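You operate a simulated robot arm through the tools that you are given. There is no shell and no other tool.

You run a simulated robot arm. Do the job below in one go: nothing can be reset, and whatever is moved stays where it is left.

## Task
Reset the counter, pump 2 shots to the winder and 3 to the printer, then turn the blue knob off.
Fine: reset first, so that the counter ends on this job's shots; the blue knob picks the line.

Only the result counts: the job must be done as asked and must still hold three seconds after the hand-in. Knocking over, shifting, dropping, spilling or breaking anything else fails it.

## Robot
A 7-joint arm with a two-finger parallel gripper, fixed in place. Base frame: the origin is at the foot of the arm, x ahead of it, y to its left, z up; the work surface is at about z = 720. Readings come in mm, rad, newtons and seconds.
With the tool pointing down near the work surface it reaches from about 200 to 560 mm from the base axis. Its first joint turns from -2.897 to 2.897 rad. Payload 3.4 kg.
Tool frame: the origin (TCP) lies between the finger pads and is the grasp point; the fingertips stand 30 mm ahead of it; z points along the fingers, y is the line along which they close. Largest opening 94 mm; finger width 28, thickness 10; the body of the gripper, 50 by 96 mm, starts 55 mm behind the TCP.
Orientation is told as [roll, pitch, yaw] about the base's x, y, z axes, in that order, counted from this pose: with the fingers straight down and closing along the base's y, the tool's x points along the base's -x, its y along +y and its z along -z.

## Interface
- The arm moves only by the tool play_rows. Its argument "moves" is a list that holds one entry, the list of rows, each a list of 7 numbers: the shift along the base's x, y, z in mm, then the turn, a rotation vector about the base's x, y, z in rad, then the gripper command, from -1 (fully open) to 1 (shut), values between in proportion. In form: [[[x, y, z, ax, ay, az, fingers], ...]]. A call has 1 to 20 rows; each row shifts and turns the commanded pose from where the row before left it. Each row takes 0.2 s and may step no farther than 50 mm and 0.15 rad from the row before; otherwise, or with a gripper value out of range, the whole call is refused. Where a pose cannot be reached the arm comes as near as it can. A force on the tool above 40 N (or 10 N above the force at the start of the call, whichever is more), or a blocked arm, ends the call early, and 0.2 s more pass. Each finger travels about 72 mm/s and halts on what it meets, pressing with about 28 N; the grip force reading is that of the motor and also rises with nothing between the fingers. The clock runs only during rows and for 0.2 s after the last one: add rows that do not move to give the fingers time. It gives the time, the measured TCP pose, the force on the tool (base axes), the opening and the grip force at its end, in the units of the frame above (readings bear some noise), with the torque about the TCP (base axes, N m) and any sound that the robot's microphone picked up.
- Cameras (640 x 400 px; columns grow to the right, rows downward): "scene" is fixed at [47.2, 661.4, 1519.4]; the picture's right is [-0.84, -0.54, 0.00], its down [-0.34, 0.53, -0.78] and it looks along [0.42, -0.65, -0.63] (base axes); focal length 341 px, centre (320, 200). "wrist" rides on the gripper at [76, 14, -103] in the tool frame; the picture's right is [-0.18, 0.98, 0.00], its down [-0.75, -0.14, -0.64] and it looks along [-0.63, -0.12, 0.77] (tool axes); focal length 243 px, centre (320, 200). There is no depth. A picture from a camera that has moved, and an enlarged one, comes with that camera's place and axes in the base frame and with its lens. The place of the scene camera against the robot may be out by one fixed shift of up to 18 mm in any direction.
- capture(camera): a new picture of that camera. No time passes.
- move_column(by): slides the trunk up (or, below 0, down) by that many mm; the arm rides with it, the base frame stays. It gives what a move gives, with no picture.
- close_up(camera, box): a new picture of the part [left, top, right, bottom] of that camera's present view, enlarged. No time passes.
- job_done(): hands the job in; it is judged then, once.

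Places have to be worked out from the pictures, the camera data and where the tool is seen. Open the gripper and draw the arm clear of the work before you hand the job in, unless the task says otherwise.

The tools are called after ">>>" by a JSON object that holds its "api" and its "payload". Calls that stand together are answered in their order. play_rows: Moves the arm, as the interface text tells. Its arguments: {"type":"object","properties":{"moves":{"type":"array"}},"required":["moves"]} The other tools are called the same way: move_column (by) slides the trunk up or down; capture (camera) takes a picture; close_up (camera, box) takes an enlarged picture of a part of a camera's view; job_done () hands the job in.

At the start:

```text
time: 0.0
ee_pos: [354.3, -22.0, 1189.9]
orientation: [0.0, -0.001, 0.0]
wrist_force: [0.6, 0.5, -0.1]
moment: [-0.01, 0.01, 0.02]
opening: 94.0
finger_force: 0.0
trunk travel left (down, up): [-275.0, 111.0]
```

scene: 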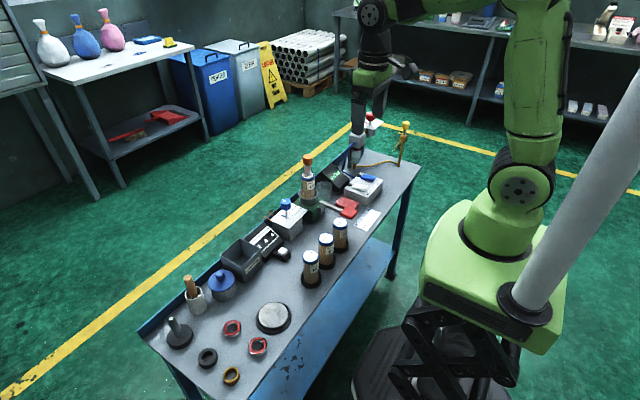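
wrist: 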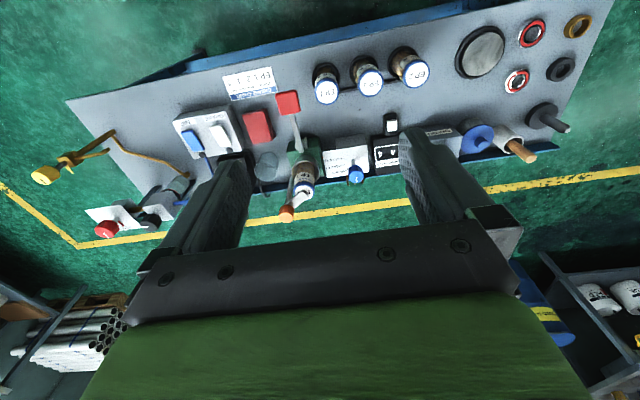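

I'll look more closely at the bench from both cameras before moving anything.

>>> {"api": "close_up", "payload": {"camera": "scene", "box": [220, 140, 420, 265]}}

>>> {"api": "close_up", "payload": {"camera": "wrist", "box": [160, 50, 480, 250]}}

>>> {"api": "close_up", "payload": {"camera": "scene", "box": [220, 200, 340, 275]}}

```text
3.20 times, centred on (320, 202) of scene
camera zoom: at [47.2, 661.4, 1519.4], right [-0.84, -0.54, 0.0], down [-0.34, 0.53, -0.78], along [0.42, -0.65, -0.63], focal length 1090 px, centre (320, 192)
```

zoom: 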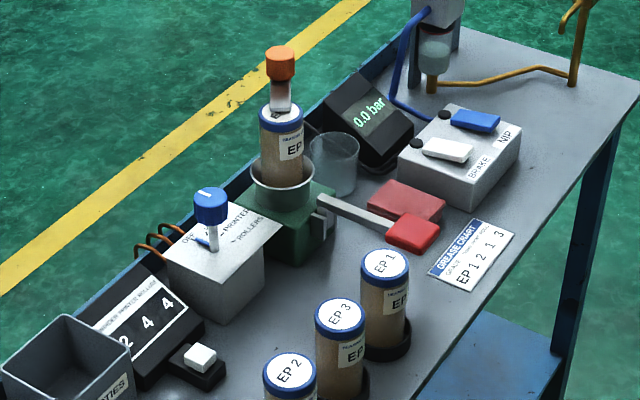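

```text
2.00 times, centred on (320, 150) of wrist
camera zoom: at [277.5, -7.0, 1292.3], right [0.18, 0.98, 0.0], down [0.75, -0.14, 0.64], along [0.63, -0.12, -0.77], focal length 485 px, centre (320, 300)
```

zoom: 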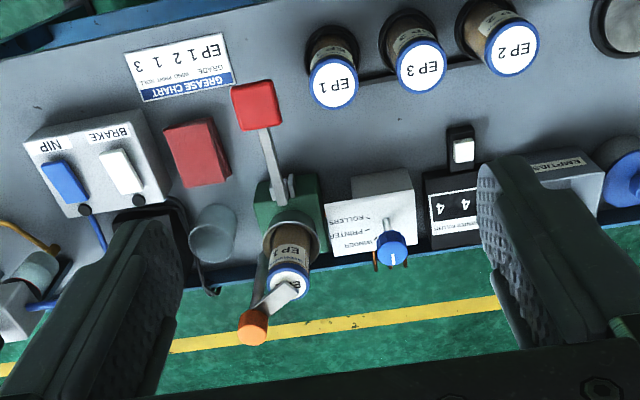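

```text
5.33 times, centred on (280, 238) of scene
camera zoom: at [47.2, 661.4, 1519.4], right [-0.84, -0.54, 0.0], down [-0.34, 0.53, -0.78], along [0.42, -0.65, -0.63], focal length 1817 px, centre (533, 0)
```

zoom: 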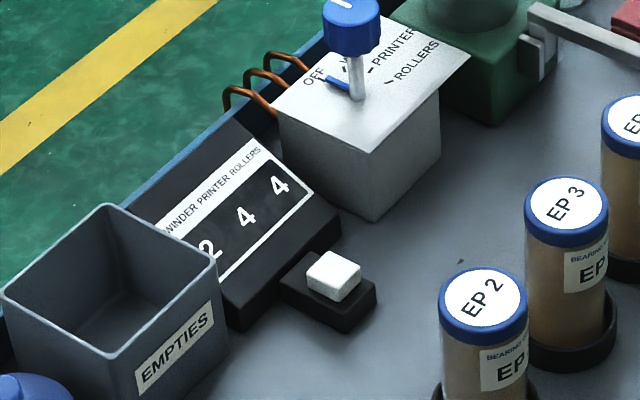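

The pump seems to hold an EP cartridge, and there's a grease chart, a counter with three digits, a selector with a blue knob, and a pressure readout. I'll zoom further to read all of the labels.

>>> {"api": "close_up", "payload": {"camera": "scene", "box": [345, 200, 393, 230]}}

>>> {"api": "close_up", "payload": {"camera": "wrist", "box": [215, 60, 279, 100]}}

>>> {"api": "close_up", "payload": {"camera": "scene", "box": [290, 145, 370, 195]}}

>>> {"api": "close_up", "payload": {"camera": "scene", "box": [265, 190, 313, 220]}}

>>> {"api": "close_up", "payload": {"camera": "scene", "box": [290, 210, 354, 250]}}

>>> {"api": "close_up", "payload": {"camera": "wrist", "box": [240, 90, 416, 200]}}

```text
13.33 times, centred on (369, 215) of scene
camera zoom: at [47.2, 661.4, 1519.4], right [-0.84, -0.54, 0.0], down [-0.34, 0.53, -0.78], along [0.42, -0.65, -0.63], focal length 4542 px, centre (-333, 0)
```

zoom: 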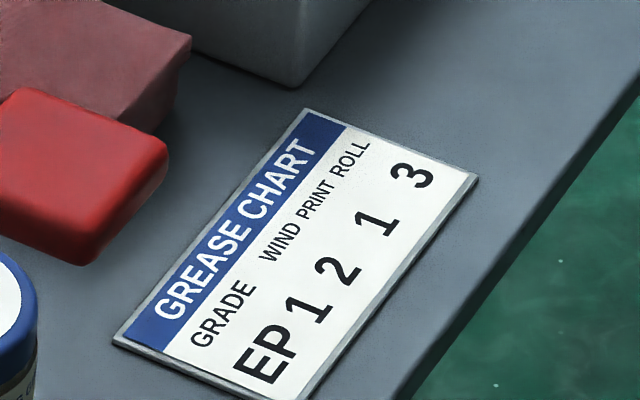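

```text
10.00 times, centred on (247, 80) of wrist
camera zoom: at [277.5, -7.0, 1292.3], right [0.18, 0.98, 0.0], down [0.75, -0.14, 0.64], along [0.63, -0.12, -0.77], focal length 2426 px, centre (1050, 1400)
```

zoom: 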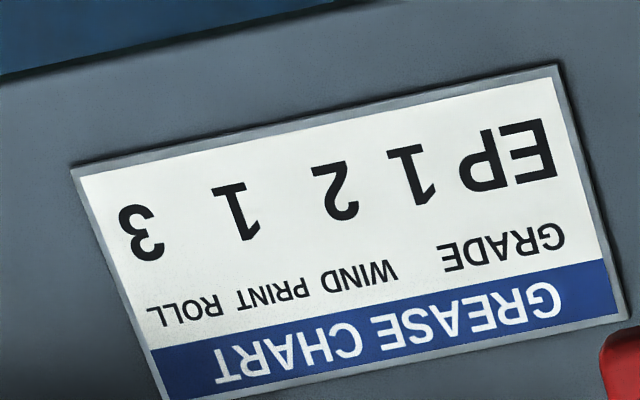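

```text
8.00 times, centred on (330, 170) of scene
camera zoom: at [47.2, 661.4, 1519.4], right [-0.84, -0.54, 0.0], down [-0.34, 0.53, -0.78], along [0.42, -0.65, -0.63], focal length 2725 px, centre (240, 440)
```

zoom: 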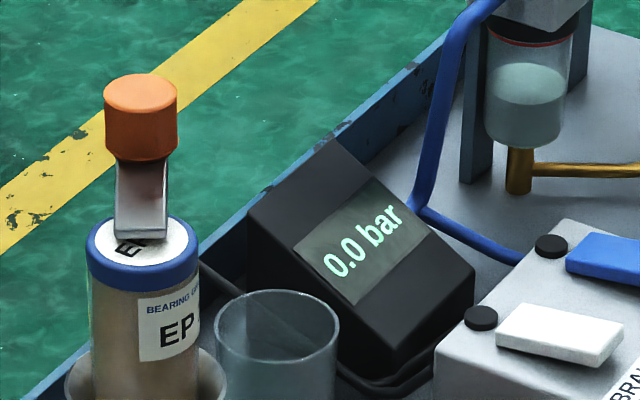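

```text
13.33 times, centred on (289, 205) of scene
camera zoom: at [47.2, 661.4, 1519.4], right [-0.84, -0.54, 0.0], down [-0.34, 0.53, -0.78], along [0.42, -0.65, -0.63], focal length 4542 px, centre (733, 133)
```

zoom: 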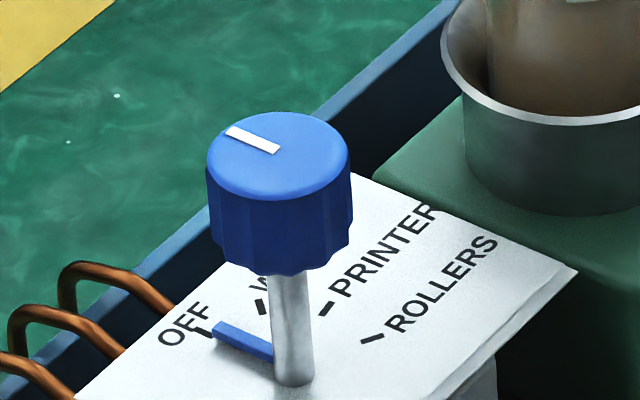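

```text
10.00 times, centred on (322, 230) of scene
camera zoom: at [47.2, 661.4, 1519.4], right [-0.84, -0.54, 0.0], down [-0.34, 0.53, -0.78], along [0.42, -0.65, -0.63], focal length 3407 px, centre (300, -100)
```

zoom: 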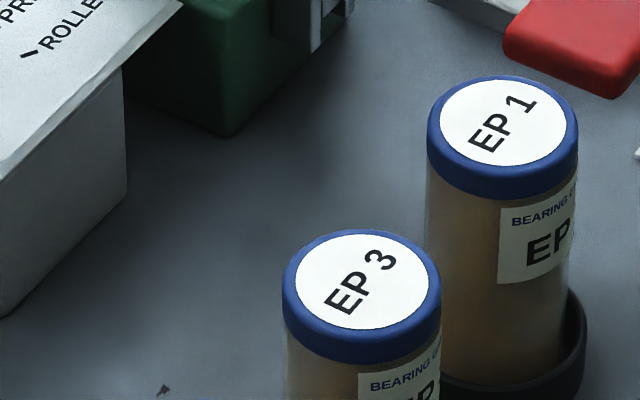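

```text
3.64 times, centred on (328, 145) of wrist
camera zoom: at [277.5, -7.0, 1292.3], right [0.18, 0.98, 0.0], down [0.75, -0.14, 0.64], along [0.63, -0.12, -0.77], focal length 882 px, centre (291, 400)
```

zoom: 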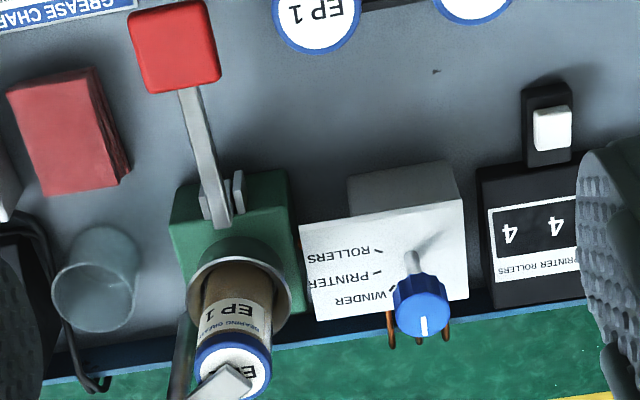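

The arm is high and clear. The counter reads 2 4 4 (winder, printer, rollers) and the pump holds EP 1. I place the blue knob near (593, 16, 829) and the lever pad near (429, -103, 770). I'll lower the trunk 190 mm, which leaves the fingers at about z = 970, above everything near the arm, and look again.

>>> {"api": "move_column", "payload": {"by": -190}}

```text
time: 2.1
ee_pos: [353.7, -20.5, 1000.6]
orientation: [0.0, -0.001, 0.001]
wrist_force: [0.5, -0.2, -0.5]
moment: [0.02, 0.04, -0.03]
opening: 94.0
finger_force: 0.1
trunk travel left (down, up): [-85.0, 301.0]
```

The trunk is down 190 mm and the TCP is at z = 1000. I'll take new pictures from here.

>>> {"api": "capture", "payload": {"camera": "wrist"}}

>>> {"api": "capture", "payload": {"camera": "scene"}}

```text
taken
camera wrist: at [277.5, -7.0, 1102.5], right [0.18, 0.98, 0.0], down [0.75, -0.14, 0.64], along [0.63, -0.12, -0.77], focal length 243 px, centre (320, 200)
```

wrist: 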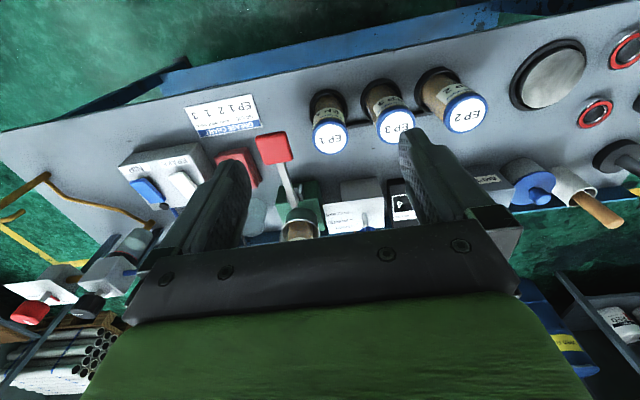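

```text
taken
```

scene: 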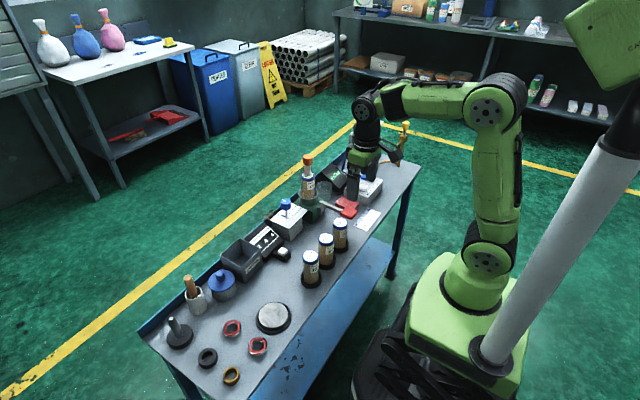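

From here the gripper hides the knob area, but the lever pad and the button are in view. I'll zoom in on those for a more exact triangulation.

>>> {"api": "close_up", "payload": {"camera": "wrist", "box": [240, 110, 400, 210]}}

>>> {"api": "close_up", "payload": {"camera": "scene", "box": [290, 170, 386, 230]}}

```text
4.00 times, centred on (320, 160) of wrist
camera zoom: at [277.5, -7.0, 1102.5], right [0.18, 0.98, 0.0], down [0.75, -0.14, 0.64], along [0.63, -0.12, -0.77], focal length 970 px, centre (320, 360)
```

zoom: 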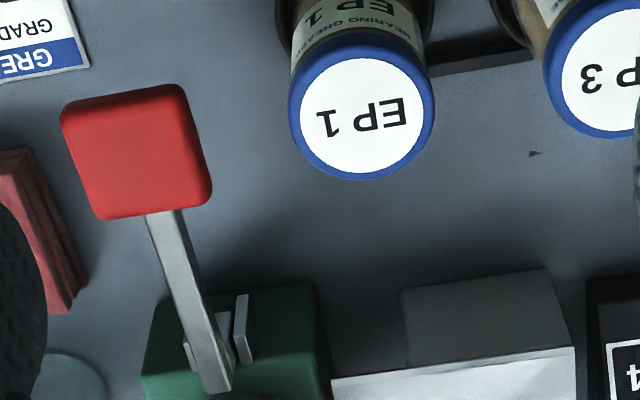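

```text
6.67 times, centred on (338, 200) of scene
camera zoom: at [47.2, 661.4, 1519.4], right [-0.84, -0.54, 0.0], down [-0.34, 0.53, -0.78], along [0.42, -0.65, -0.63], focal length 2271 px, centre (200, 200)
```

zoom: 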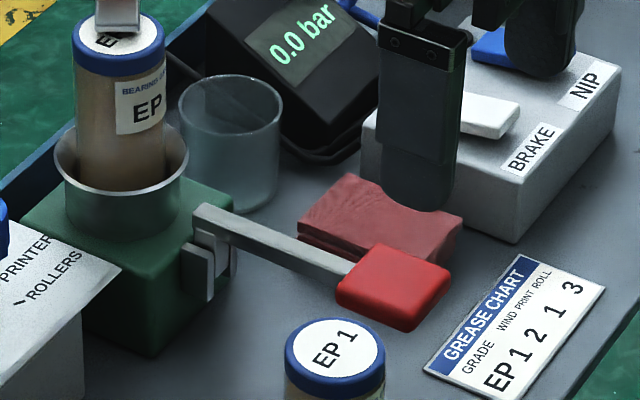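

The pad's top face triangulates to about (426, -101, 790) and looks roughly level. Next I'll move the tool ahead and left, with the fingertips at z ≈ 980, so the wrist camera sees the knob, counter and button between the fingers.

>>> {"api": "play_rows", "payload": {"moves": [[[36, 12, 2, 0, 0, 0, -1], [36, 12, 2, 0, 0, 0, -1], [36, 12, 2, 0, 0, 0, -1], [38, 12, 4, 0, 0, 0, -1], [0, 0, 0, 0, 0, 0, -1]]]}}

>>> {"api": "capture", "payload": {"camera": "wrist"}}

```text
time: 3.3
ee_pos: [497.2, 25.6, 1008.6]
orientation: [-0.001, 0.001, 0.0]
wrist_force: [-0.5, -0.4, -0.3]
moment: [0.02, 0.02, -0.04]
opening: 94.1
finger_force: 0.0
trunk travel left (down, up): [-85.0, 301.0]
```

```text
taken
camera wrist: at [421.7, 39.9, 1110.7], right [0.18, 0.98, 0.0], down [0.75, -0.14, 0.64], along [0.63, -0.12, -0.77], focal length 243 px, centre (320, 200)
```

wrist: 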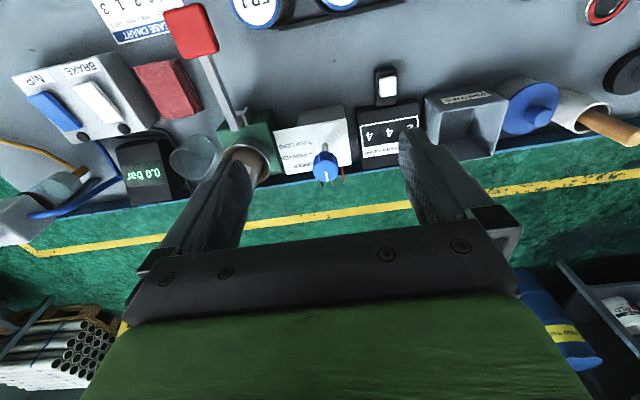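

The tool is at (497, 26, 1009), and the knob, counter and button are all visible. I'll zoom in on them.

>>> {"api": "close_up", "payload": {"camera": "wrist", "box": [260, 90, 388, 170]}}

>>> {"api": "close_up", "payload": {"camera": "wrist", "box": [280, 110, 376, 190]}}

>>> {"api": "close_up", "payload": {"camera": "wrist", "box": [350, 55, 446, 165]}}

>>> {"api": "close_up", "payload": {"camera": "wrist", "box": [140, 0, 300, 190]}}

```text
5.00 times, centred on (324, 130) of wrist
camera zoom: at [421.7, 39.9, 1110.7], right [0.18, 0.98, 0.0], down [0.75, -0.14, 0.64], along [0.63, -0.12, -0.77], focal length 1213 px, centre (300, 550)
```

zoom: 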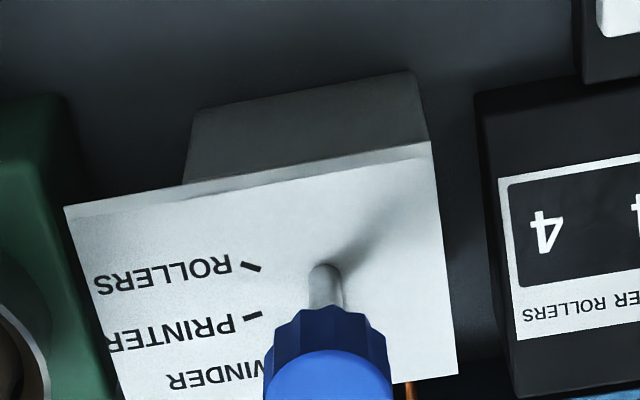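

```text
5.00 times, centred on (328, 150) of wrist
camera zoom: at [421.7, 39.9, 1110.7], right [0.18, 0.98, 0.0], down [0.75, -0.14, 0.64], along [0.63, -0.12, -0.77], focal length 1213 px, centre (280, 450)
```

zoom: 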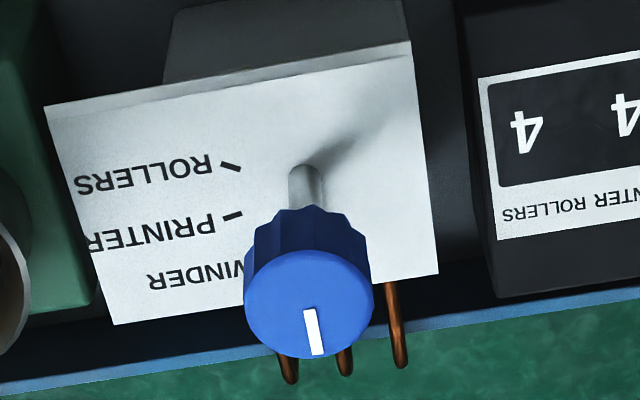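

```text
3.64 times, centred on (398, 110) of wrist
camera zoom: at [421.7, 39.9, 1110.7], right [0.18, 0.98, 0.0], down [0.75, -0.14, 0.64], along [0.63, -0.12, -0.77], focal length 882 px, centre (36, 527)
```

zoom: 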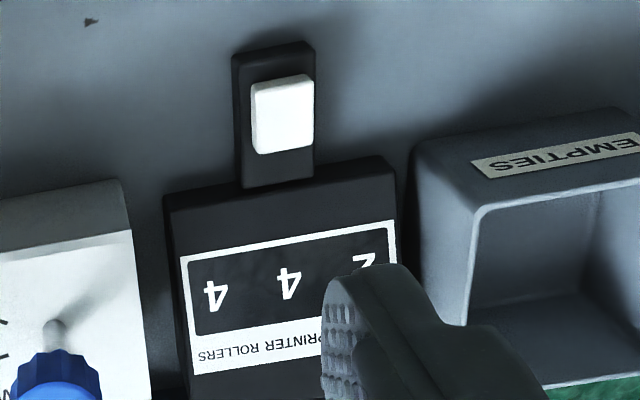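

```text
2.11 times, centred on (220, 95) of wrist
camera zoom: at [421.7, 39.9, 1110.7], right [0.18, 0.98, 0.0], down [0.75, -0.14, 0.64], along [0.63, -0.12, -0.77], focal length 511 px, centre (530, 421)
```

zoom: 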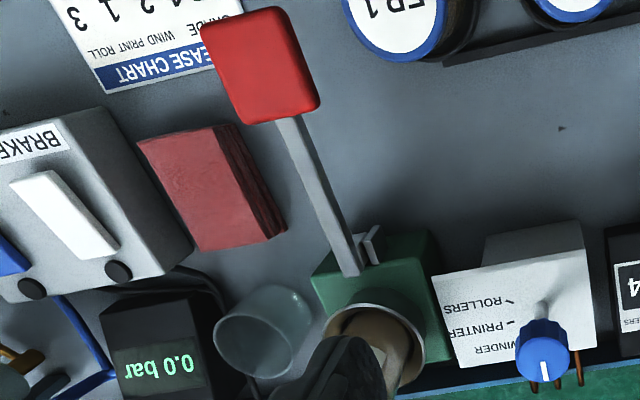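

From the two wrist views the button top is at about (535, 117, 742), roughly 23 × 27 mm. The knob is at about (599, 15), with its top at z ≈ 835 and a diameter of about 35, and it stands at OFF pointing along +x. The tick marks sit about 35° apart, clockwise. I'll shut the fingers, go above the button and come down to TCP z ≈ 830.

>>> {"api": "play_rows", "payload": {"moves": [[[13, 31, 0, 0, 0, 0, 1], [13, 31, 0, 0, 0, 0, 1], [12, 30, 0, 0, 0, 0, 1], [0, 0, -45, 0, 0, 0, 1], [0, 0, -45, 0, 0, 0, 1], [0, 0, -45, 0, 0, 0, 1], [0, 0, -40, 0, 0, 0, 1], [0, 0, 0, 0, 0, 0, 1]]]}}

>>> {"api": "capture", "payload": {"camera": "wrist"}}

>>> {"api": "close_up", "payload": {"camera": "scene", "box": [220, 200, 340, 275]}}

```text
time: 5.1
ee_pos: [536.1, 114.8, 832.7]
orientation: [0.001, 0.0, 0.0]
wrist_force: [-1.1, 0.4, -0.4]
moment: [0.02, 0.04, 0.0]
opening: 0.2
finger_force: 28.1
trunk travel left (down, up): [-85.0, 301.0]
```

```text
taken
camera wrist: at [460.2, 129.7, 936.9], right [0.18, 0.98, 0.0], down [0.75, -0.14, 0.64], along [0.63, -0.12, -0.77], focal length 243 px, centre (320, 200)
```

wrist: 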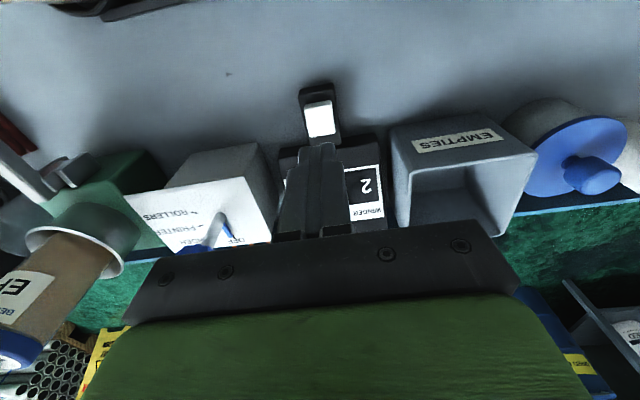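

```text
5.33 times, centred on (280, 238) of scene
camera zoom: at [47.2, 661.4, 1519.4], right [-0.84, -0.54, 0.0], down [-0.34, 0.53, -0.78], along [0.42, -0.65, -0.63], focal length 1817 px, centre (533, 0)
```

zoom: 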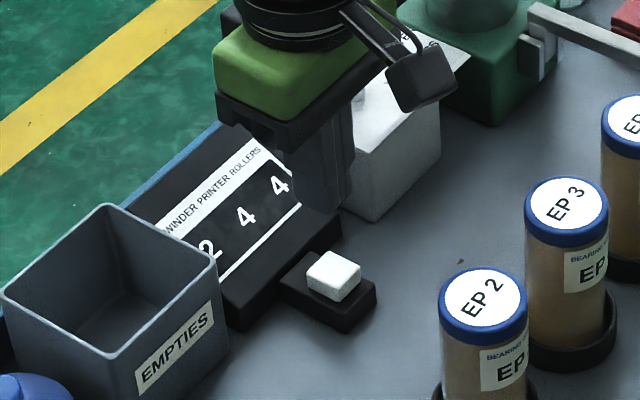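

I reached the hover with the fingers shut. The new picture puts the button at about (533.5, 117, 745), so contact should come near TCP z ≈ 775. I'll centre on it and come down, with small steps at the end.

>>> {"api": "play_rows", "payload": {"moves": [[[-2.5, 2, -25, 0, 0, 0, 1], [0, 0, -20, 0, 0, 0, 1], [0, 0, 0, 0, 0, 0, 1], [0, 0, -3, 0, 0, 0, 1], [0, 0, -3, 0, 0, 0, 1], [0, 0, -3, 0, 0, 0, 1], [0, 0, -2, 0, 0, 0, 1]]]}}

>>> {"api": "close_up", "payload": {"camera": "scene", "box": [220, 200, 340, 275]}}

```text
time: 6.7
ee_pos: [533.6, 120.8, 779.1]
orientation: [0.0, 0.002, 0.0]
wrist_force: [-0.2, -0.2, 3.0]
moment: [-0.01, 0.0, -0.01]
opening: 0.0
finger_force: 27.8
trunk travel left (down, up): [-85.0, 301.0]
heard: click
```

```text
5.33 times, centred on (280, 238) of scene
camera zoom: at [47.2, 661.4, 1519.4], right [-0.84, -0.54, 0.0], down [-0.34, 0.53, -0.78], along [0.42, -0.65, -0.63], focal length 1817 px, centre (533, 0)
```

zoom: 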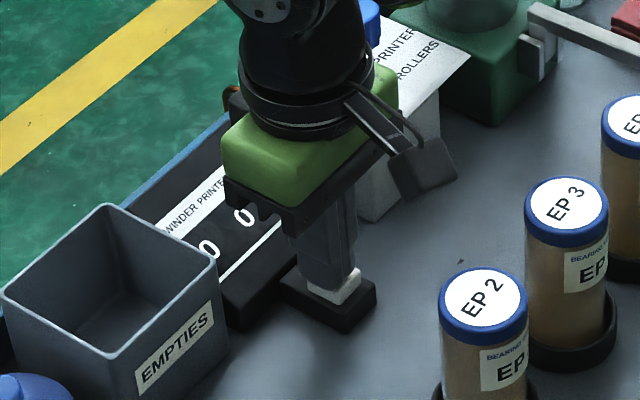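

I heard a click, the counter shows zeros and the push force was small. I'll lift off and check all three digits, then go above the knob.

>>> {"api": "play_rows", "payload": {"moves": [[[0, 0, 45, 0, 0, 0, 1], [0, 0, 45, 0, 0, 0, 1], [0, 0, 45, 0, 0, 0, 1], [0, 0, 30, 0, 0, 0, 0.5], [0, -40, 10, 0, 0, 0, -0.3], [0, -40, 0, 0, 0, 0, -0.3], [0, 0, 0, 0, 0, 0, -0.3]]]}}

>>> {"api": "close_up", "payload": {"camera": "scene", "box": [220, 200, 340, 275]}}

>>> {"api": "capture", "payload": {"camera": "wrist"}}

```text
time: 8.3
ee_pos: [534.4, 43.6, 952.7]
orientation: [-0.001, 0.001, 0.001]
wrist_force: [0.2, 0.8, -1.1]
moment: [-0.01, 0.0, 0.02]
opening: 61.2
finger_force: 0.2
trunk travel left (down, up): [-85.0, 301.0]
```

```text
5.33 times, centred on (280, 238) of scene
camera zoom: at [47.2, 661.4, 1519.4], right [-0.84, -0.54, 0.0], down [-0.34, 0.53, -0.78], along [0.42, -0.65, -0.63], focal length 1817 px, centre (533, 0)
```

zoom: 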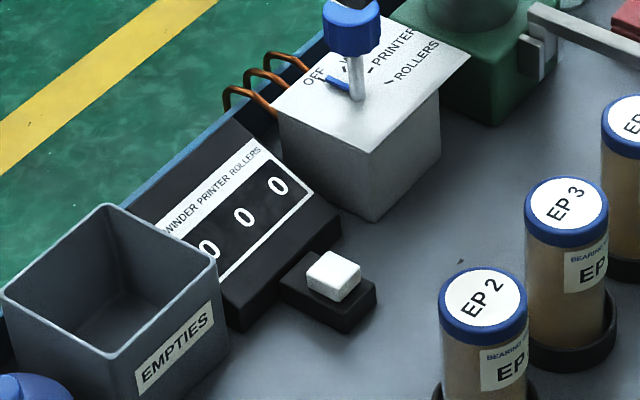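

```text
taken
camera wrist: at [458.7, 57.8, 1055.1], right [0.18, 0.98, 0.0], down [0.75, -0.14, 0.64], along [0.63, -0.12, -0.77], focal length 243 px, centre (320, 200)
```

wrist: 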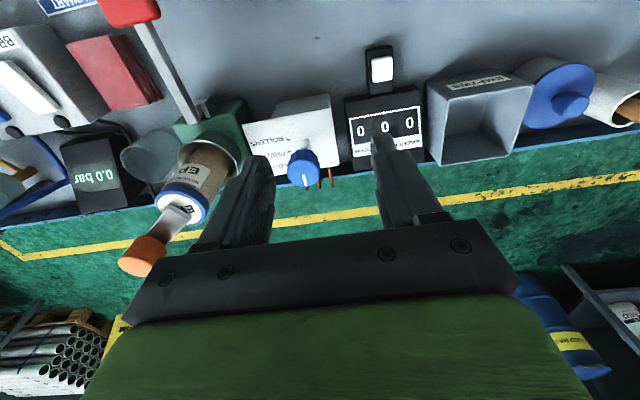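

The counter reads 0 0 0. I'll zoom in on the knob from this pose to fix its position better before going down.

>>> {"api": "close_up", "payload": {"camera": "wrist", "box": [256, 130, 352, 190]}}

>>> {"api": "close_up", "payload": {"camera": "scene", "box": [265, 190, 313, 220]}}

```text
6.67 times, centred on (304, 160) of wrist
camera zoom: at [458.7, 57.8, 1055.1], right [0.18, 0.98, 0.0], down [0.75, -0.14, 0.64], along [0.63, -0.12, -0.77], focal length 1618 px, centre (427, 467)
```

zoom: 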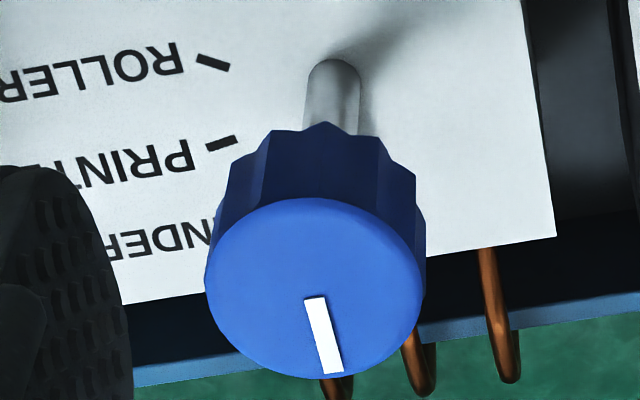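

```text
13.33 times, centred on (289, 205) of scene
camera zoom: at [47.2, 661.4, 1519.4], right [-0.84, -0.54, 0.0], down [-0.34, 0.53, -0.78], along [0.42, -0.65, -0.63], focal length 4542 px, centre (733, 133)
```

zoom: 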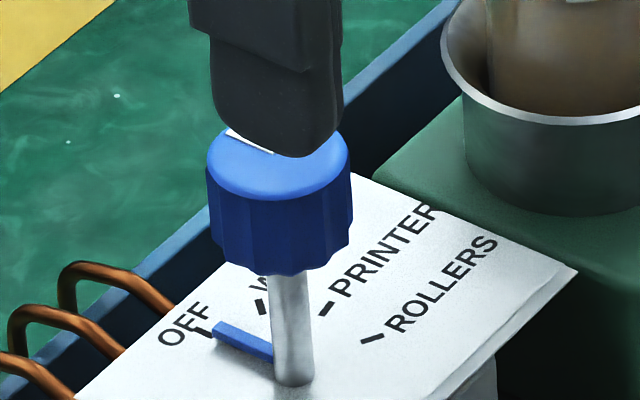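

I now place the knob axis at (592, 15.5), with its top at z ≈ 845 and the plate at z ≈ 776. OFF is at 0° (along +x), winder about -36°, printer about -72°. I'll move over the axis with a 60 mm opening and check how well the arm gets there.

>>> {"api": "play_rows", "payload": {"moves": [[[29, -14, 0, 0, 0, 0, -0.3], [29, -14, 0, 0, 0, 0, -0.3], [0, 0, -30, 0, 0, 0, -0.3], [0, 0, -20, 0, 0, 0, -0.3], [0, 0, 0, 0, 0, 0, -0.3], [0, 0, 0, 0, 0, 0, -0.3]]]}}

>>> {"api": "capture", "payload": {"camera": "wrist"}}

>>> {"api": "close_up", "payload": {"camera": "scene", "box": [240, 160, 336, 220]}}

```text
time: 9.7
ee_pos: [572.2, 11.7, 898.0]
orientation: [-0.001, 0.0, -0.002]
wrist_force: [0.4, -0.2, 0.1]
moment: [0.0, 0.02, -0.02]
opening: 61.1
finger_force: 0.1
out of reach, approached as far as the arm can: row 2
trunk travel left (down, up): [-85.0, 301.0]
```

```text
taken
camera wrist: at [495.8, 26.0, 1000.2], right [0.18, 0.98, 0.0], down [0.75, -0.14, 0.64], along [0.63, -0.12, -0.77], focal length 243 px, centre (320, 200)
```

wrist: 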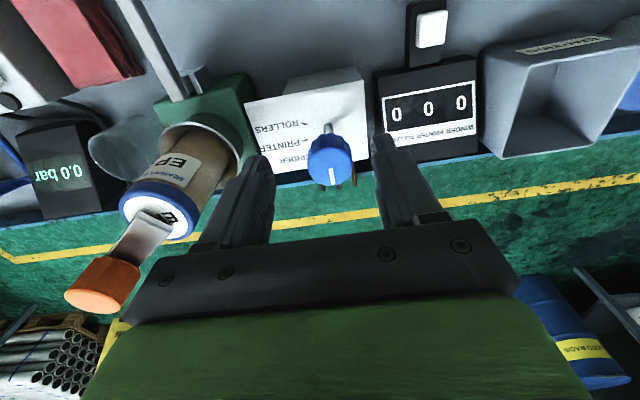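

```text
6.67 times, centred on (288, 190) of scene
camera zoom: at [47.2, 661.4, 1519.4], right [-0.84, -0.54, 0.0], down [-0.34, 0.53, -0.78], along [0.42, -0.65, -0.63], focal length 2271 px, centre (533, 267)
```

zoom: 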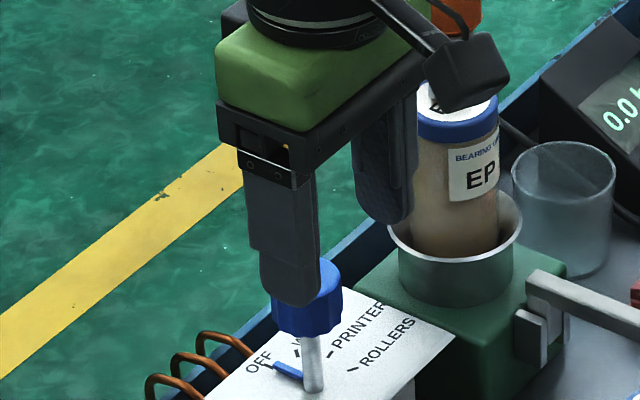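

The arm topped out at x ≈ 572 at that height. Lower down, with the wrist nearer shoulder level, it should reach farther, so I'll come down to TCP z ≈ 885, still above the knob, and try forward again.

>>> {"api": "play_rows", "payload": {"moves": [[[0, 0, -12, 0, 0, 0, -0.3], [10, 2, 0, 0, 0, 0, -0.3], [10, 2, 0, 0, 0, 0, -0.3], [0, 0, 0, 0, 0, 0, -0.3]]]}}

```text
time: 10.7
ee_pos: [587.9, 15.2, 886.2]
orientation: [0.001, -0.001, 0.001]
wrist_force: [0.1, 0.6, 0.5]
moment: [0.02, -0.01, 0.02]
opening: 60.8
finger_force: 0.0
out of reach, approached as far as the arm can: row 3
trunk travel left (down, up): [-85.0, 301.0]
```

At z = 886 the arm reaches x = 588, and y = 15 matches the knob. I'll go down around the knob to TCP z ≈ 843, putting the fingertips at z ≈ 813 and 37 mm clear of the plate, and ease x to 592 with the fingers still open.

>>> {"api": "play_rows", "payload": {"moves": [[[0, 0, -15, 0, 0, 0, -0.3], [0, 0, -15, 0, 0, 0, -0.3], [2, 0, -13, 0, 0, 0, -0.3], [2, 0, 0, 0, 0, 0, -0.3], [0, 0, 0, 0, 0, 0, -0.3]]]}}

>>> {"api": "capture", "payload": {"camera": "wrist"}}

>>> {"api": "close_up", "payload": {"camera": "scene", "box": [240, 160, 336, 220]}}

```text
time: 11.9
ee_pos: [591.7, 16.2, 842.3]
orientation: [0.001, 0.0, 0.003]
wrist_force: [0.4, 0.2, -0.8]
moment: [0.01, 0.02, -0.04]
opening: 61.2
finger_force: 0.0
trunk travel left (down, up): [-85.0, 301.0]
```

```text
taken
camera wrist: at [516.8, 30.4, 944.2], right [0.18, 0.98, 0.0], down [0.75, -0.14, 0.64], along [0.63, -0.12, -0.77], focal length 243 px, centre (320, 200)
```

wrist: 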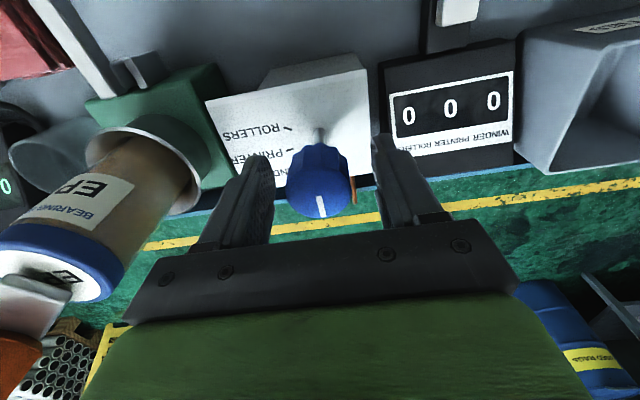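

```text
6.67 times, centred on (288, 190) of scene
camera zoom: at [47.2, 661.4, 1519.4], right [-0.84, -0.54, 0.0], down [-0.34, 0.53, -0.78], along [0.42, -0.65, -0.63], focal length 2271 px, centre (533, 267)
```

zoom: 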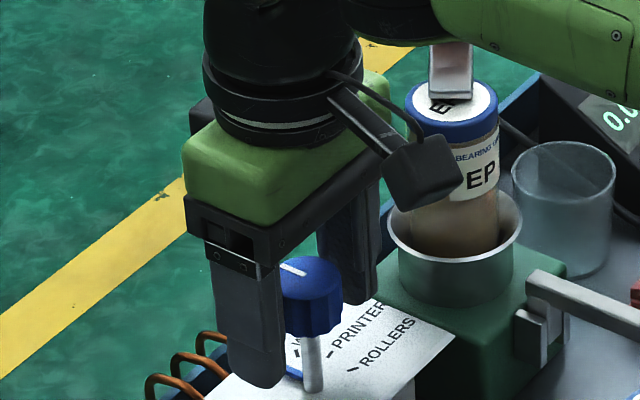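

The knob sits centred between the fingers and no contact force is read. I'll close on it and check the grip and the forces before turning.

>>> {"api": "play_rows", "payload": {"moves": [[[0, 0, 0, 0, 0, 0, 0.3], [0, 0, 0, 0, 0, 0, 0.3], [0, 0, 0, 0, 0, 0, 0.6]]]}}

```text
time: 12.7
ee_pos: [592.2, 14.4, 840.6]
orientation: [0.001, 0.001, 0.002]
wrist_force: [0.3, -1.4, -0.5]
moment: [0.0, -0.1, -0.02]
opening: 33.6
finger_force: 45.0
trunk travel left (down, up): [-85.0, 301.0]
```

The grip is on at a 33.6 mm opening with only a small side force. I'll turn the knob clockwise, seen from above, by about 0.6 rad towards WINDER and look at the pointer.

>>> {"api": "play_rows", "payload": {"moves": [[[0, 0, 0, 0, 0, -0.12, 0.6], [0, 0, 0, 0, 0, -0.12, 0.6], [0, 0, 0, 0, 0, -0.12, 0.6], [0, 0, 0, 0, 0, -0.12, 0.6], [0, 0, 0, 0, 0, -0.12, 0.6], [0, 0, 0, 0, 0, 0, 0.6]]]}}

>>> {"api": "close_up", "payload": {"camera": "scene", "box": [256, 180, 320, 220]}}

>>> {"api": "capture", "payload": {"camera": "wrist"}}

```text
time: 14.1
ee_pos: [591.8, 14.7, 842.1]
orientation: [0.003, -0.001, -0.601]
wrist_force: [10.7, -5.0, 9.1]
moment: [-0.19, -0.07, -0.03]
opening: 33.6
finger_force: 45.5
trunk travel left (down, up): [-85.0, 301.0]
```

```text
10.00 times, centred on (288, 200) of scene
camera zoom: at [47.2, 661.4, 1519.4], right [-0.84, -0.54, 0.0], down [-0.34, 0.53, -0.78], along [0.42, -0.65, -0.63], focal length 3407 px, centre (640, 200)
```

zoom: 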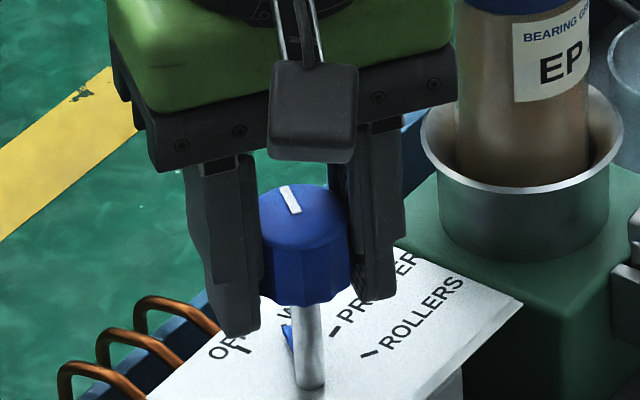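

```text
taken
camera wrist: at [537.5, 69.5, 943.9], right [0.71, 0.71, 0.0], down [0.54, -0.54, 0.64], along [0.46, -0.46, -0.77], focal length 243 px, centre (320, 200)
```

wrist: 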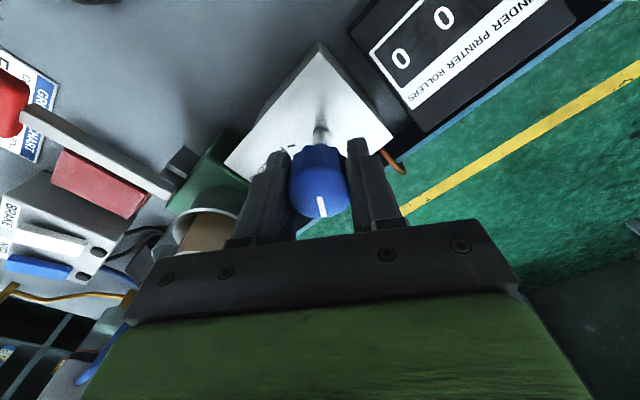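

The knob turned along with the fingers. I'll zoom in on the pointer against the WINDER tick.

>>> {"api": "close_up", "payload": {"camera": "scene", "box": [272, 202, 304, 222]}}

>>> {"api": "close_up", "payload": {"camera": "wrist", "box": [272, 100, 400, 220]}}

```text
16.00 times, centred on (288, 212) of scene
camera zoom: at [47.2, 661.4, 1519.4], right [-0.84, -0.54, 0.0], down [-0.34, 0.53, -0.78], along [0.42, -0.65, -0.63], focal length 5451 px, centre (832, 8)
```

zoom: 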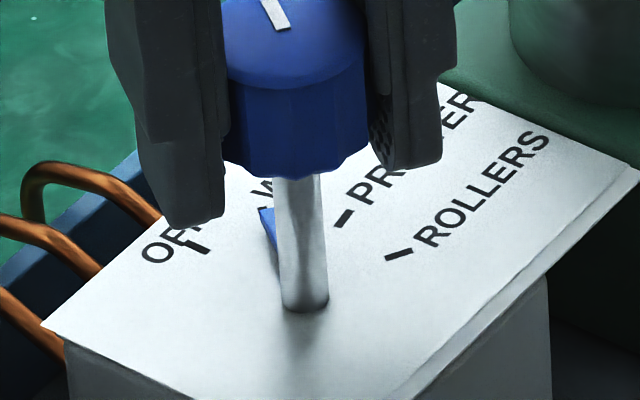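

```text
3.33 times, centred on (336, 160) of wrist
camera zoom: at [537.5, 69.5, 943.9], right [0.71, 0.71, 0.0], down [0.54, -0.54, 0.64], along [0.46, -0.46, -0.77], focal length 809 px, centre (267, 333)
```

zoom: 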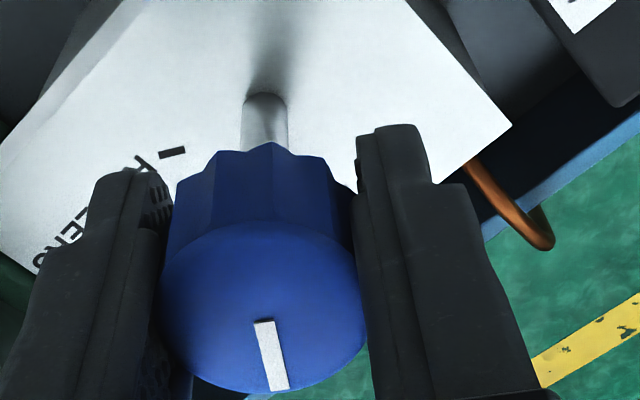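

The pointer tip lies on the WINDER tick. I'll let go, lift straight up, back away a little and check the pointer again with the hand out of the way.

>>> {"api": "play_rows", "payload": {"moves": [[[0, 0, 0, 0, 0, 0, -0.3], [0, 0, 0, 0, 0, 0, -0.3], [0, 0, 0, 0, 0, 0, -0.3], [0, 0, 20, 0, 0, 0, -0.3], [-2, 0, 20, 0, 0, 0, -0.3], [-4, 0, 30, 0, 0, 0, -0.3], [-40, 0, 20, 0, 0, 0.1, -0.3], [-40, 0, 0, 0, 0, 0.1, -0.3], [0, 0, 0, 0, 0, 0.1, -0.3], [0, 0, 0, 0, 0, 0, -0.3]]]}}

>>> {"api": "close_up", "payload": {"camera": "scene", "box": [268, 190, 316, 220]}}

>>> {"api": "capture", "payload": {"camera": "wrist"}}

```text
time: 16.3
ee_pos: [504.0, 16.2, 932.4]
orientation: [0.001, 0.0, -0.299]
wrist_force: [0.2, -0.2, -0.8]
moment: [0.0, 0.01, -0.01]
opening: 61.0
finger_force: 0.1
trunk travel left (down, up): [-85.0, 301.0]
```

```text
13.33 times, centred on (292, 205) of scene
camera zoom: at [47.2, 661.4, 1519.4], right [-0.84, -0.54, 0.0], down [-0.34, 0.53, -0.78], along [0.42, -0.65, -0.63], focal length 4542 px, centre (693, 133)
```

zoom: 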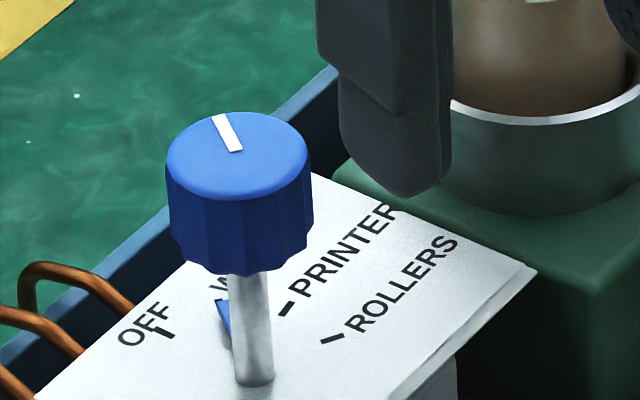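

```text
taken
camera wrist: at [436.5, 52.9, 1033.8], right [0.46, 0.89, 0.0], down [0.68, -0.36, 0.64], along [0.57, -0.3, -0.77], focal length 243 px, centre (320, 200)
```

wrist: 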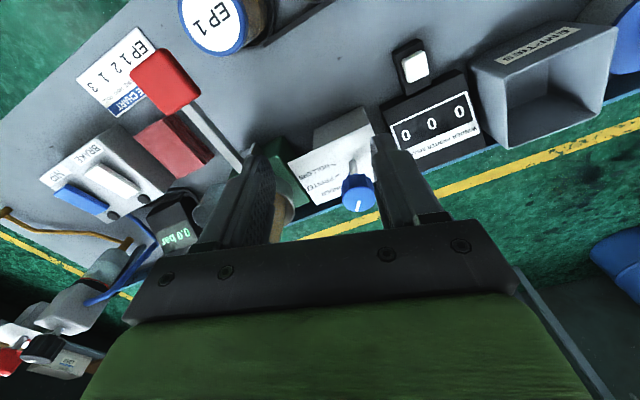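

The pointer held at WINDER after I let go. I'll check from the wrist side too, then get the lever in view.

>>> {"api": "close_up", "payload": {"camera": "wrist", "box": [290, 120, 410, 220]}}

>>> {"api": "close_up", "payload": {"camera": "scene", "box": [278, 206, 294, 216]}}

```text
4.00 times, centred on (350, 170) of wrist
camera zoom: at [436.5, 52.9, 1033.8], right [0.46, 0.89, 0.0], down [0.68, -0.36, 0.64], along [0.57, -0.3, -0.77], focal length 970 px, centre (200, 320)
```

zoom: 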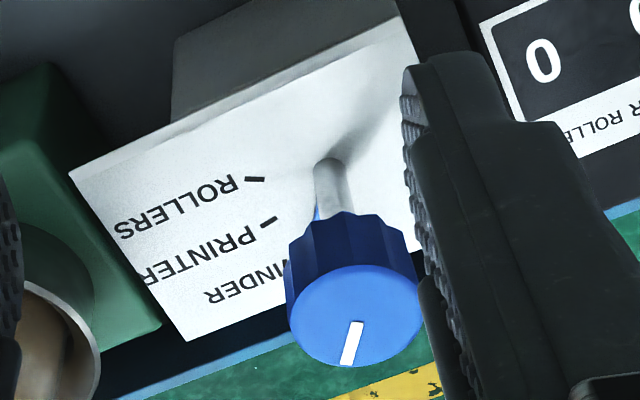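

```text
16.00 times, centred on (286, 211) of scene
camera zoom: at [47.2, 661.4, 1519.4], right [-0.84, -0.54, 0.0], down [-0.34, 0.53, -0.78], along [0.42, -0.65, -0.63], focal length 5451 px, centre (864, 24)
```

zoom: 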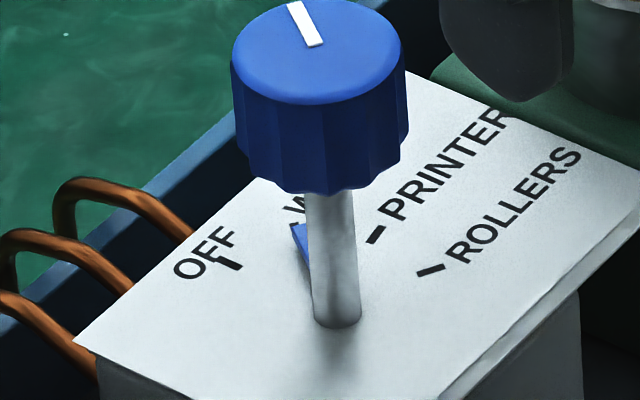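

The pointer is on the WINDER tick. Next I'll shut the fingers, square up the yaw and hover above the red lever pad at about (426, -101), with the tips at z ≈ 830.

>>> {"api": "play_rows", "payload": {"moves": [[[-26, -39, 0, 0, 0, 0.1, 1], [-26, -39, 0, 0, 0, 0.1, 1], [-26, -39, 0, 0, 0, 0.1, 1], [0, 0, -36, 0, 0, 0, 1], [0, 0, -36, 0, 0, 0, 1], [0, 0, 0, 0, 0, 0, 1]]]}}

>>> {"api": "capture", "payload": {"camera": "wrist"}}

>>> {"api": "close_up", "payload": {"camera": "scene", "box": [280, 140, 408, 240]}}

```text
time: 17.7
ee_pos: [426.6, -102.7, 859.0]
orientation: [0.001, 0.0, 0.0]
wrist_force: [0.9, 0.5, -0.4]
moment: [0.03, -0.01, -0.01]
opening: 0.1
finger_force: 28.1
trunk travel left (down, up): [-85.0, 301.0]
```

```text
taken
camera wrist: at [351.7, -87.1, 961.4], right [0.18, 0.98, 0.0], down [0.75, -0.14, 0.64], along [0.63, -0.12, -0.77], focal length 243 px, centre (320, 200)
```

wrist: 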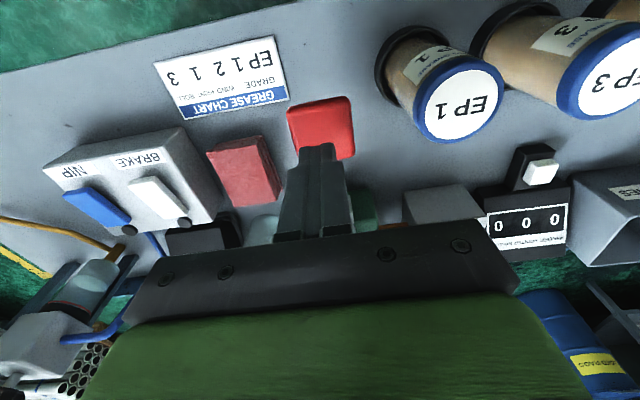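

```text
4.00 times, centred on (344, 190) of scene
camera zoom: at [47.2, 661.4, 1519.4], right [-0.84, -0.54, 0.0], down [-0.34, 0.53, -0.78], along [0.42, -0.65, -0.63], focal length 1363 px, centre (224, 240)
```

zoom: 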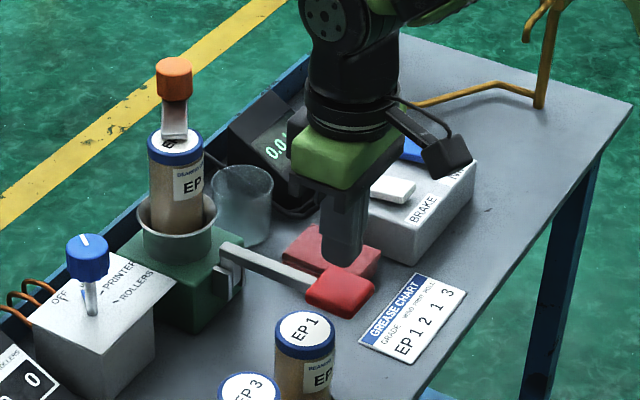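

The pad centre checks out at (426, -100.5, 790), right under the fingertips. I'll come down onto it and press in small steps while watching force, sound and the counter.

>>> {"api": "play_rows", "payload": {"moves": [[[0, 1, -20, 0, 0, 0, 1], [0, 1, -12, 0, 0, 0, 1], [0, 0, -5, 0, 0, 0, 1], [0, 0, -5, 0, 0, 0, 1], [0, 0, -5, 0, 0, 0, 1], [0, 0, -5, 0, 0, 0, 1]]]}}

>>> {"api": "close_up", "payload": {"camera": "scene", "box": [220, 140, 420, 265]}}

```text
time: 19.1
ee_pos: [426.4, -100.5, 807.1]
orientation: [-0.001, 0.0, 0.0]
wrist_force: [-5.4, -0.9, 8.3]
moment: [-0.02, 0.06, 0.0]
opening: 0.2
finger_force: 28.3
trunk travel left (down, up): [-85.0, 301.0]
```

```text
3.20 times, centred on (320, 202) of scene
camera zoom: at [47.2, 661.4, 1519.4], right [-0.84, -0.54, 0.0], down [-0.34, 0.53, -0.78], along [0.42, -0.65, -0.63], focal length 1090 px, centre (320, 192)
```

zoom: 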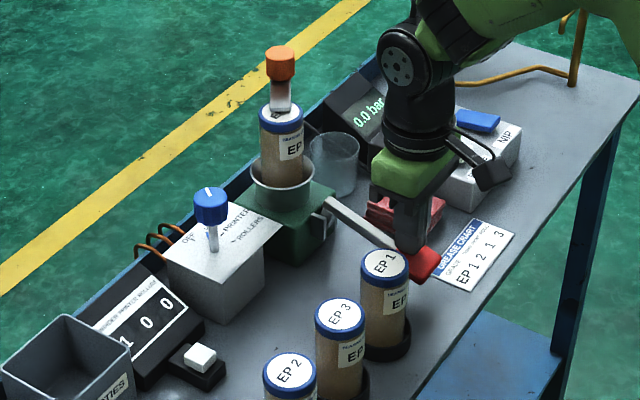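

The lever has gone down about 13 mm against light force and the counter may already have stepped. I'll zoom in on it.

>>> {"api": "close_up", "payload": {"camera": "scene", "box": [236, 220, 300, 260]}}

>>> {"api": "close_up", "payload": {"camera": "scene", "box": [310, 185, 374, 225]}}

```text
10.00 times, centred on (268, 240) of scene
camera zoom: at [47.2, 661.4, 1519.4], right [-0.84, -0.54, 0.0], down [-0.34, 0.53, -0.78], along [0.42, -0.65, -0.63], focal length 3407 px, centre (840, -200)
```

zoom: 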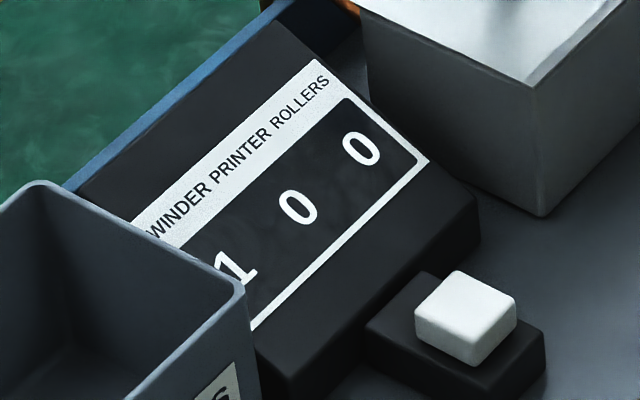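

```text
10.00 times, centred on (342, 205) of scene
camera zoom: at [47.2, 661.4, 1519.4], right [-0.84, -0.54, 0.0], down [-0.34, 0.53, -0.78], along [0.42, -0.65, -0.63], focal length 3407 px, centre (100, 150)
```

zoom: 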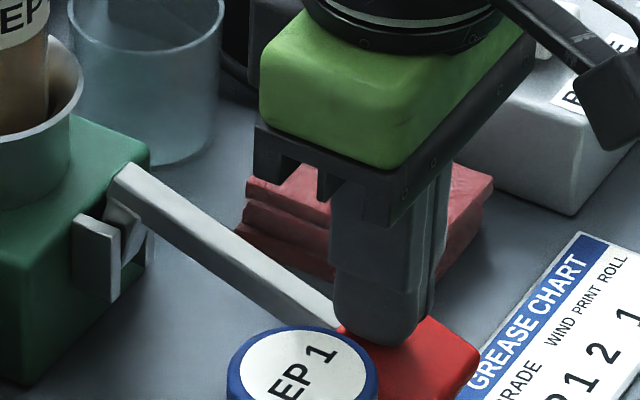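

The counter reads 1 0 0, so the first winder shot registered at this depth. I'll raise the tool to let the lever return fully, then check the lever and counter.

>>> {"api": "play_rows", "payload": {"moves": [[[0, 0, 8, 0, 0, 0, 1], [0, 0, 8, 0, 0, 0, 1], [0, 0, 10, 0, 0, 0, 1], [0, 0, 10, 0, 0, 0, 1], [0, 0, 0, 0, 0, 0, 1], [0, 0, 0, 0, 0, 0, 1]]]}}

>>> {"api": "close_up", "payload": {"camera": "scene", "box": [236, 220, 300, 260]}}

>>> {"api": "close_up", "payload": {"camera": "scene", "box": [280, 150, 376, 225]}}

```text
time: 20.5
ee_pos: [427.6, -99.0, 842.8]
orientation: [0.0, 0.0, 0.0]
wrist_force: [-0.2, 1.2, 0.1]
moment: [0.03, 0.0, 0.02]
opening: 0.0
finger_force: 27.6
trunk travel left (down, up): [-85.0, 301.0]
```

```text
10.00 times, centred on (268, 240) of scene
camera zoom: at [47.2, 661.4, 1519.4], right [-0.84, -0.54, 0.0], down [-0.34, 0.53, -0.78], along [0.42, -0.65, -0.63], focal length 3407 px, centre (840, -200)
```

zoom: 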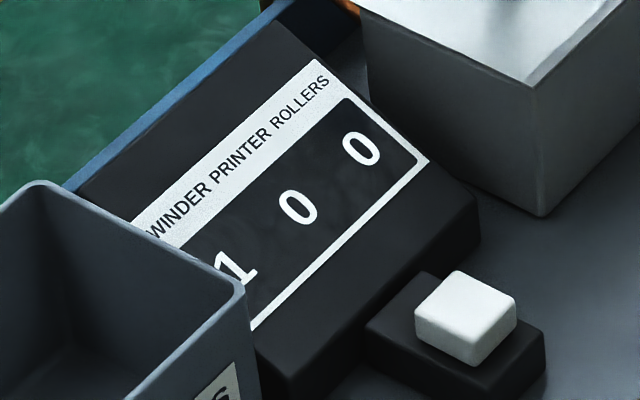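

```text
5.33 times, centred on (328, 188) of scene
camera zoom: at [47.2, 661.4, 1519.4], right [-0.84, -0.54, 0.0], down [-0.34, 0.53, -0.78], along [0.42, -0.65, -0.63], focal length 1817 px, centre (277, 267)
```

zoom: 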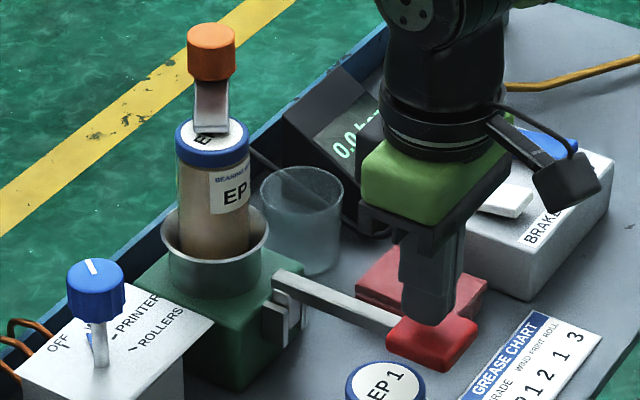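

The lever came back up and the counter holds at 1 0 0. I'll make the second winder stroke to the same depth, release it fully and check.

>>> {"api": "play_rows", "payload": {"moves": [[[0, 0, -16, 0, 0, 0, 1], [0, 0, -5, 0, 0, 0, 1], [0, 0, -5, 0, 0, 0, 1], [0, 0, -5, 0, 0, 0, 1], [0, 0, -5, 0, 0, 0, 1], [0, 0, 0, 0, 0, 0, 1]]]}}

>>> {"api": "close_up", "payload": {"camera": "scene", "box": [236, 220, 300, 260]}}

```text
time: 21.9
ee_pos: [426.2, -98.0, 807.3]
orientation: [0.0, 0.0, 0.003]
wrist_force: [-3.4, 0.9, 6.5]
moment: [0.07, -0.01, 0.02]
opening: 0.0
finger_force: 28.1
trunk travel left (down, up): [-85.0, 301.0]
```

```text
10.00 times, centred on (268, 240) of scene
camera zoom: at [47.2, 661.4, 1519.4], right [-0.84, -0.54, 0.0], down [-0.34, 0.53, -0.78], along [0.42, -0.65, -0.63], focal length 3407 px, centre (840, -200)
```

zoom: 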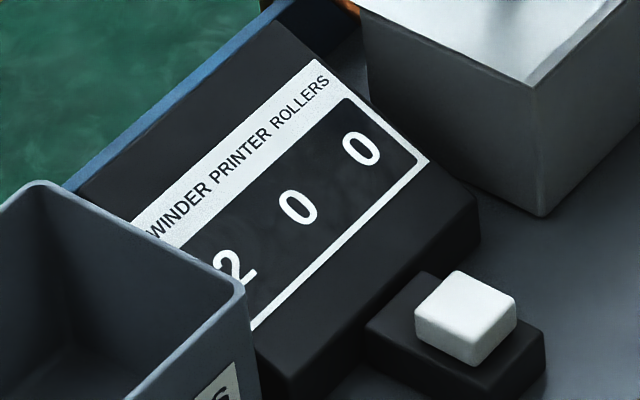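

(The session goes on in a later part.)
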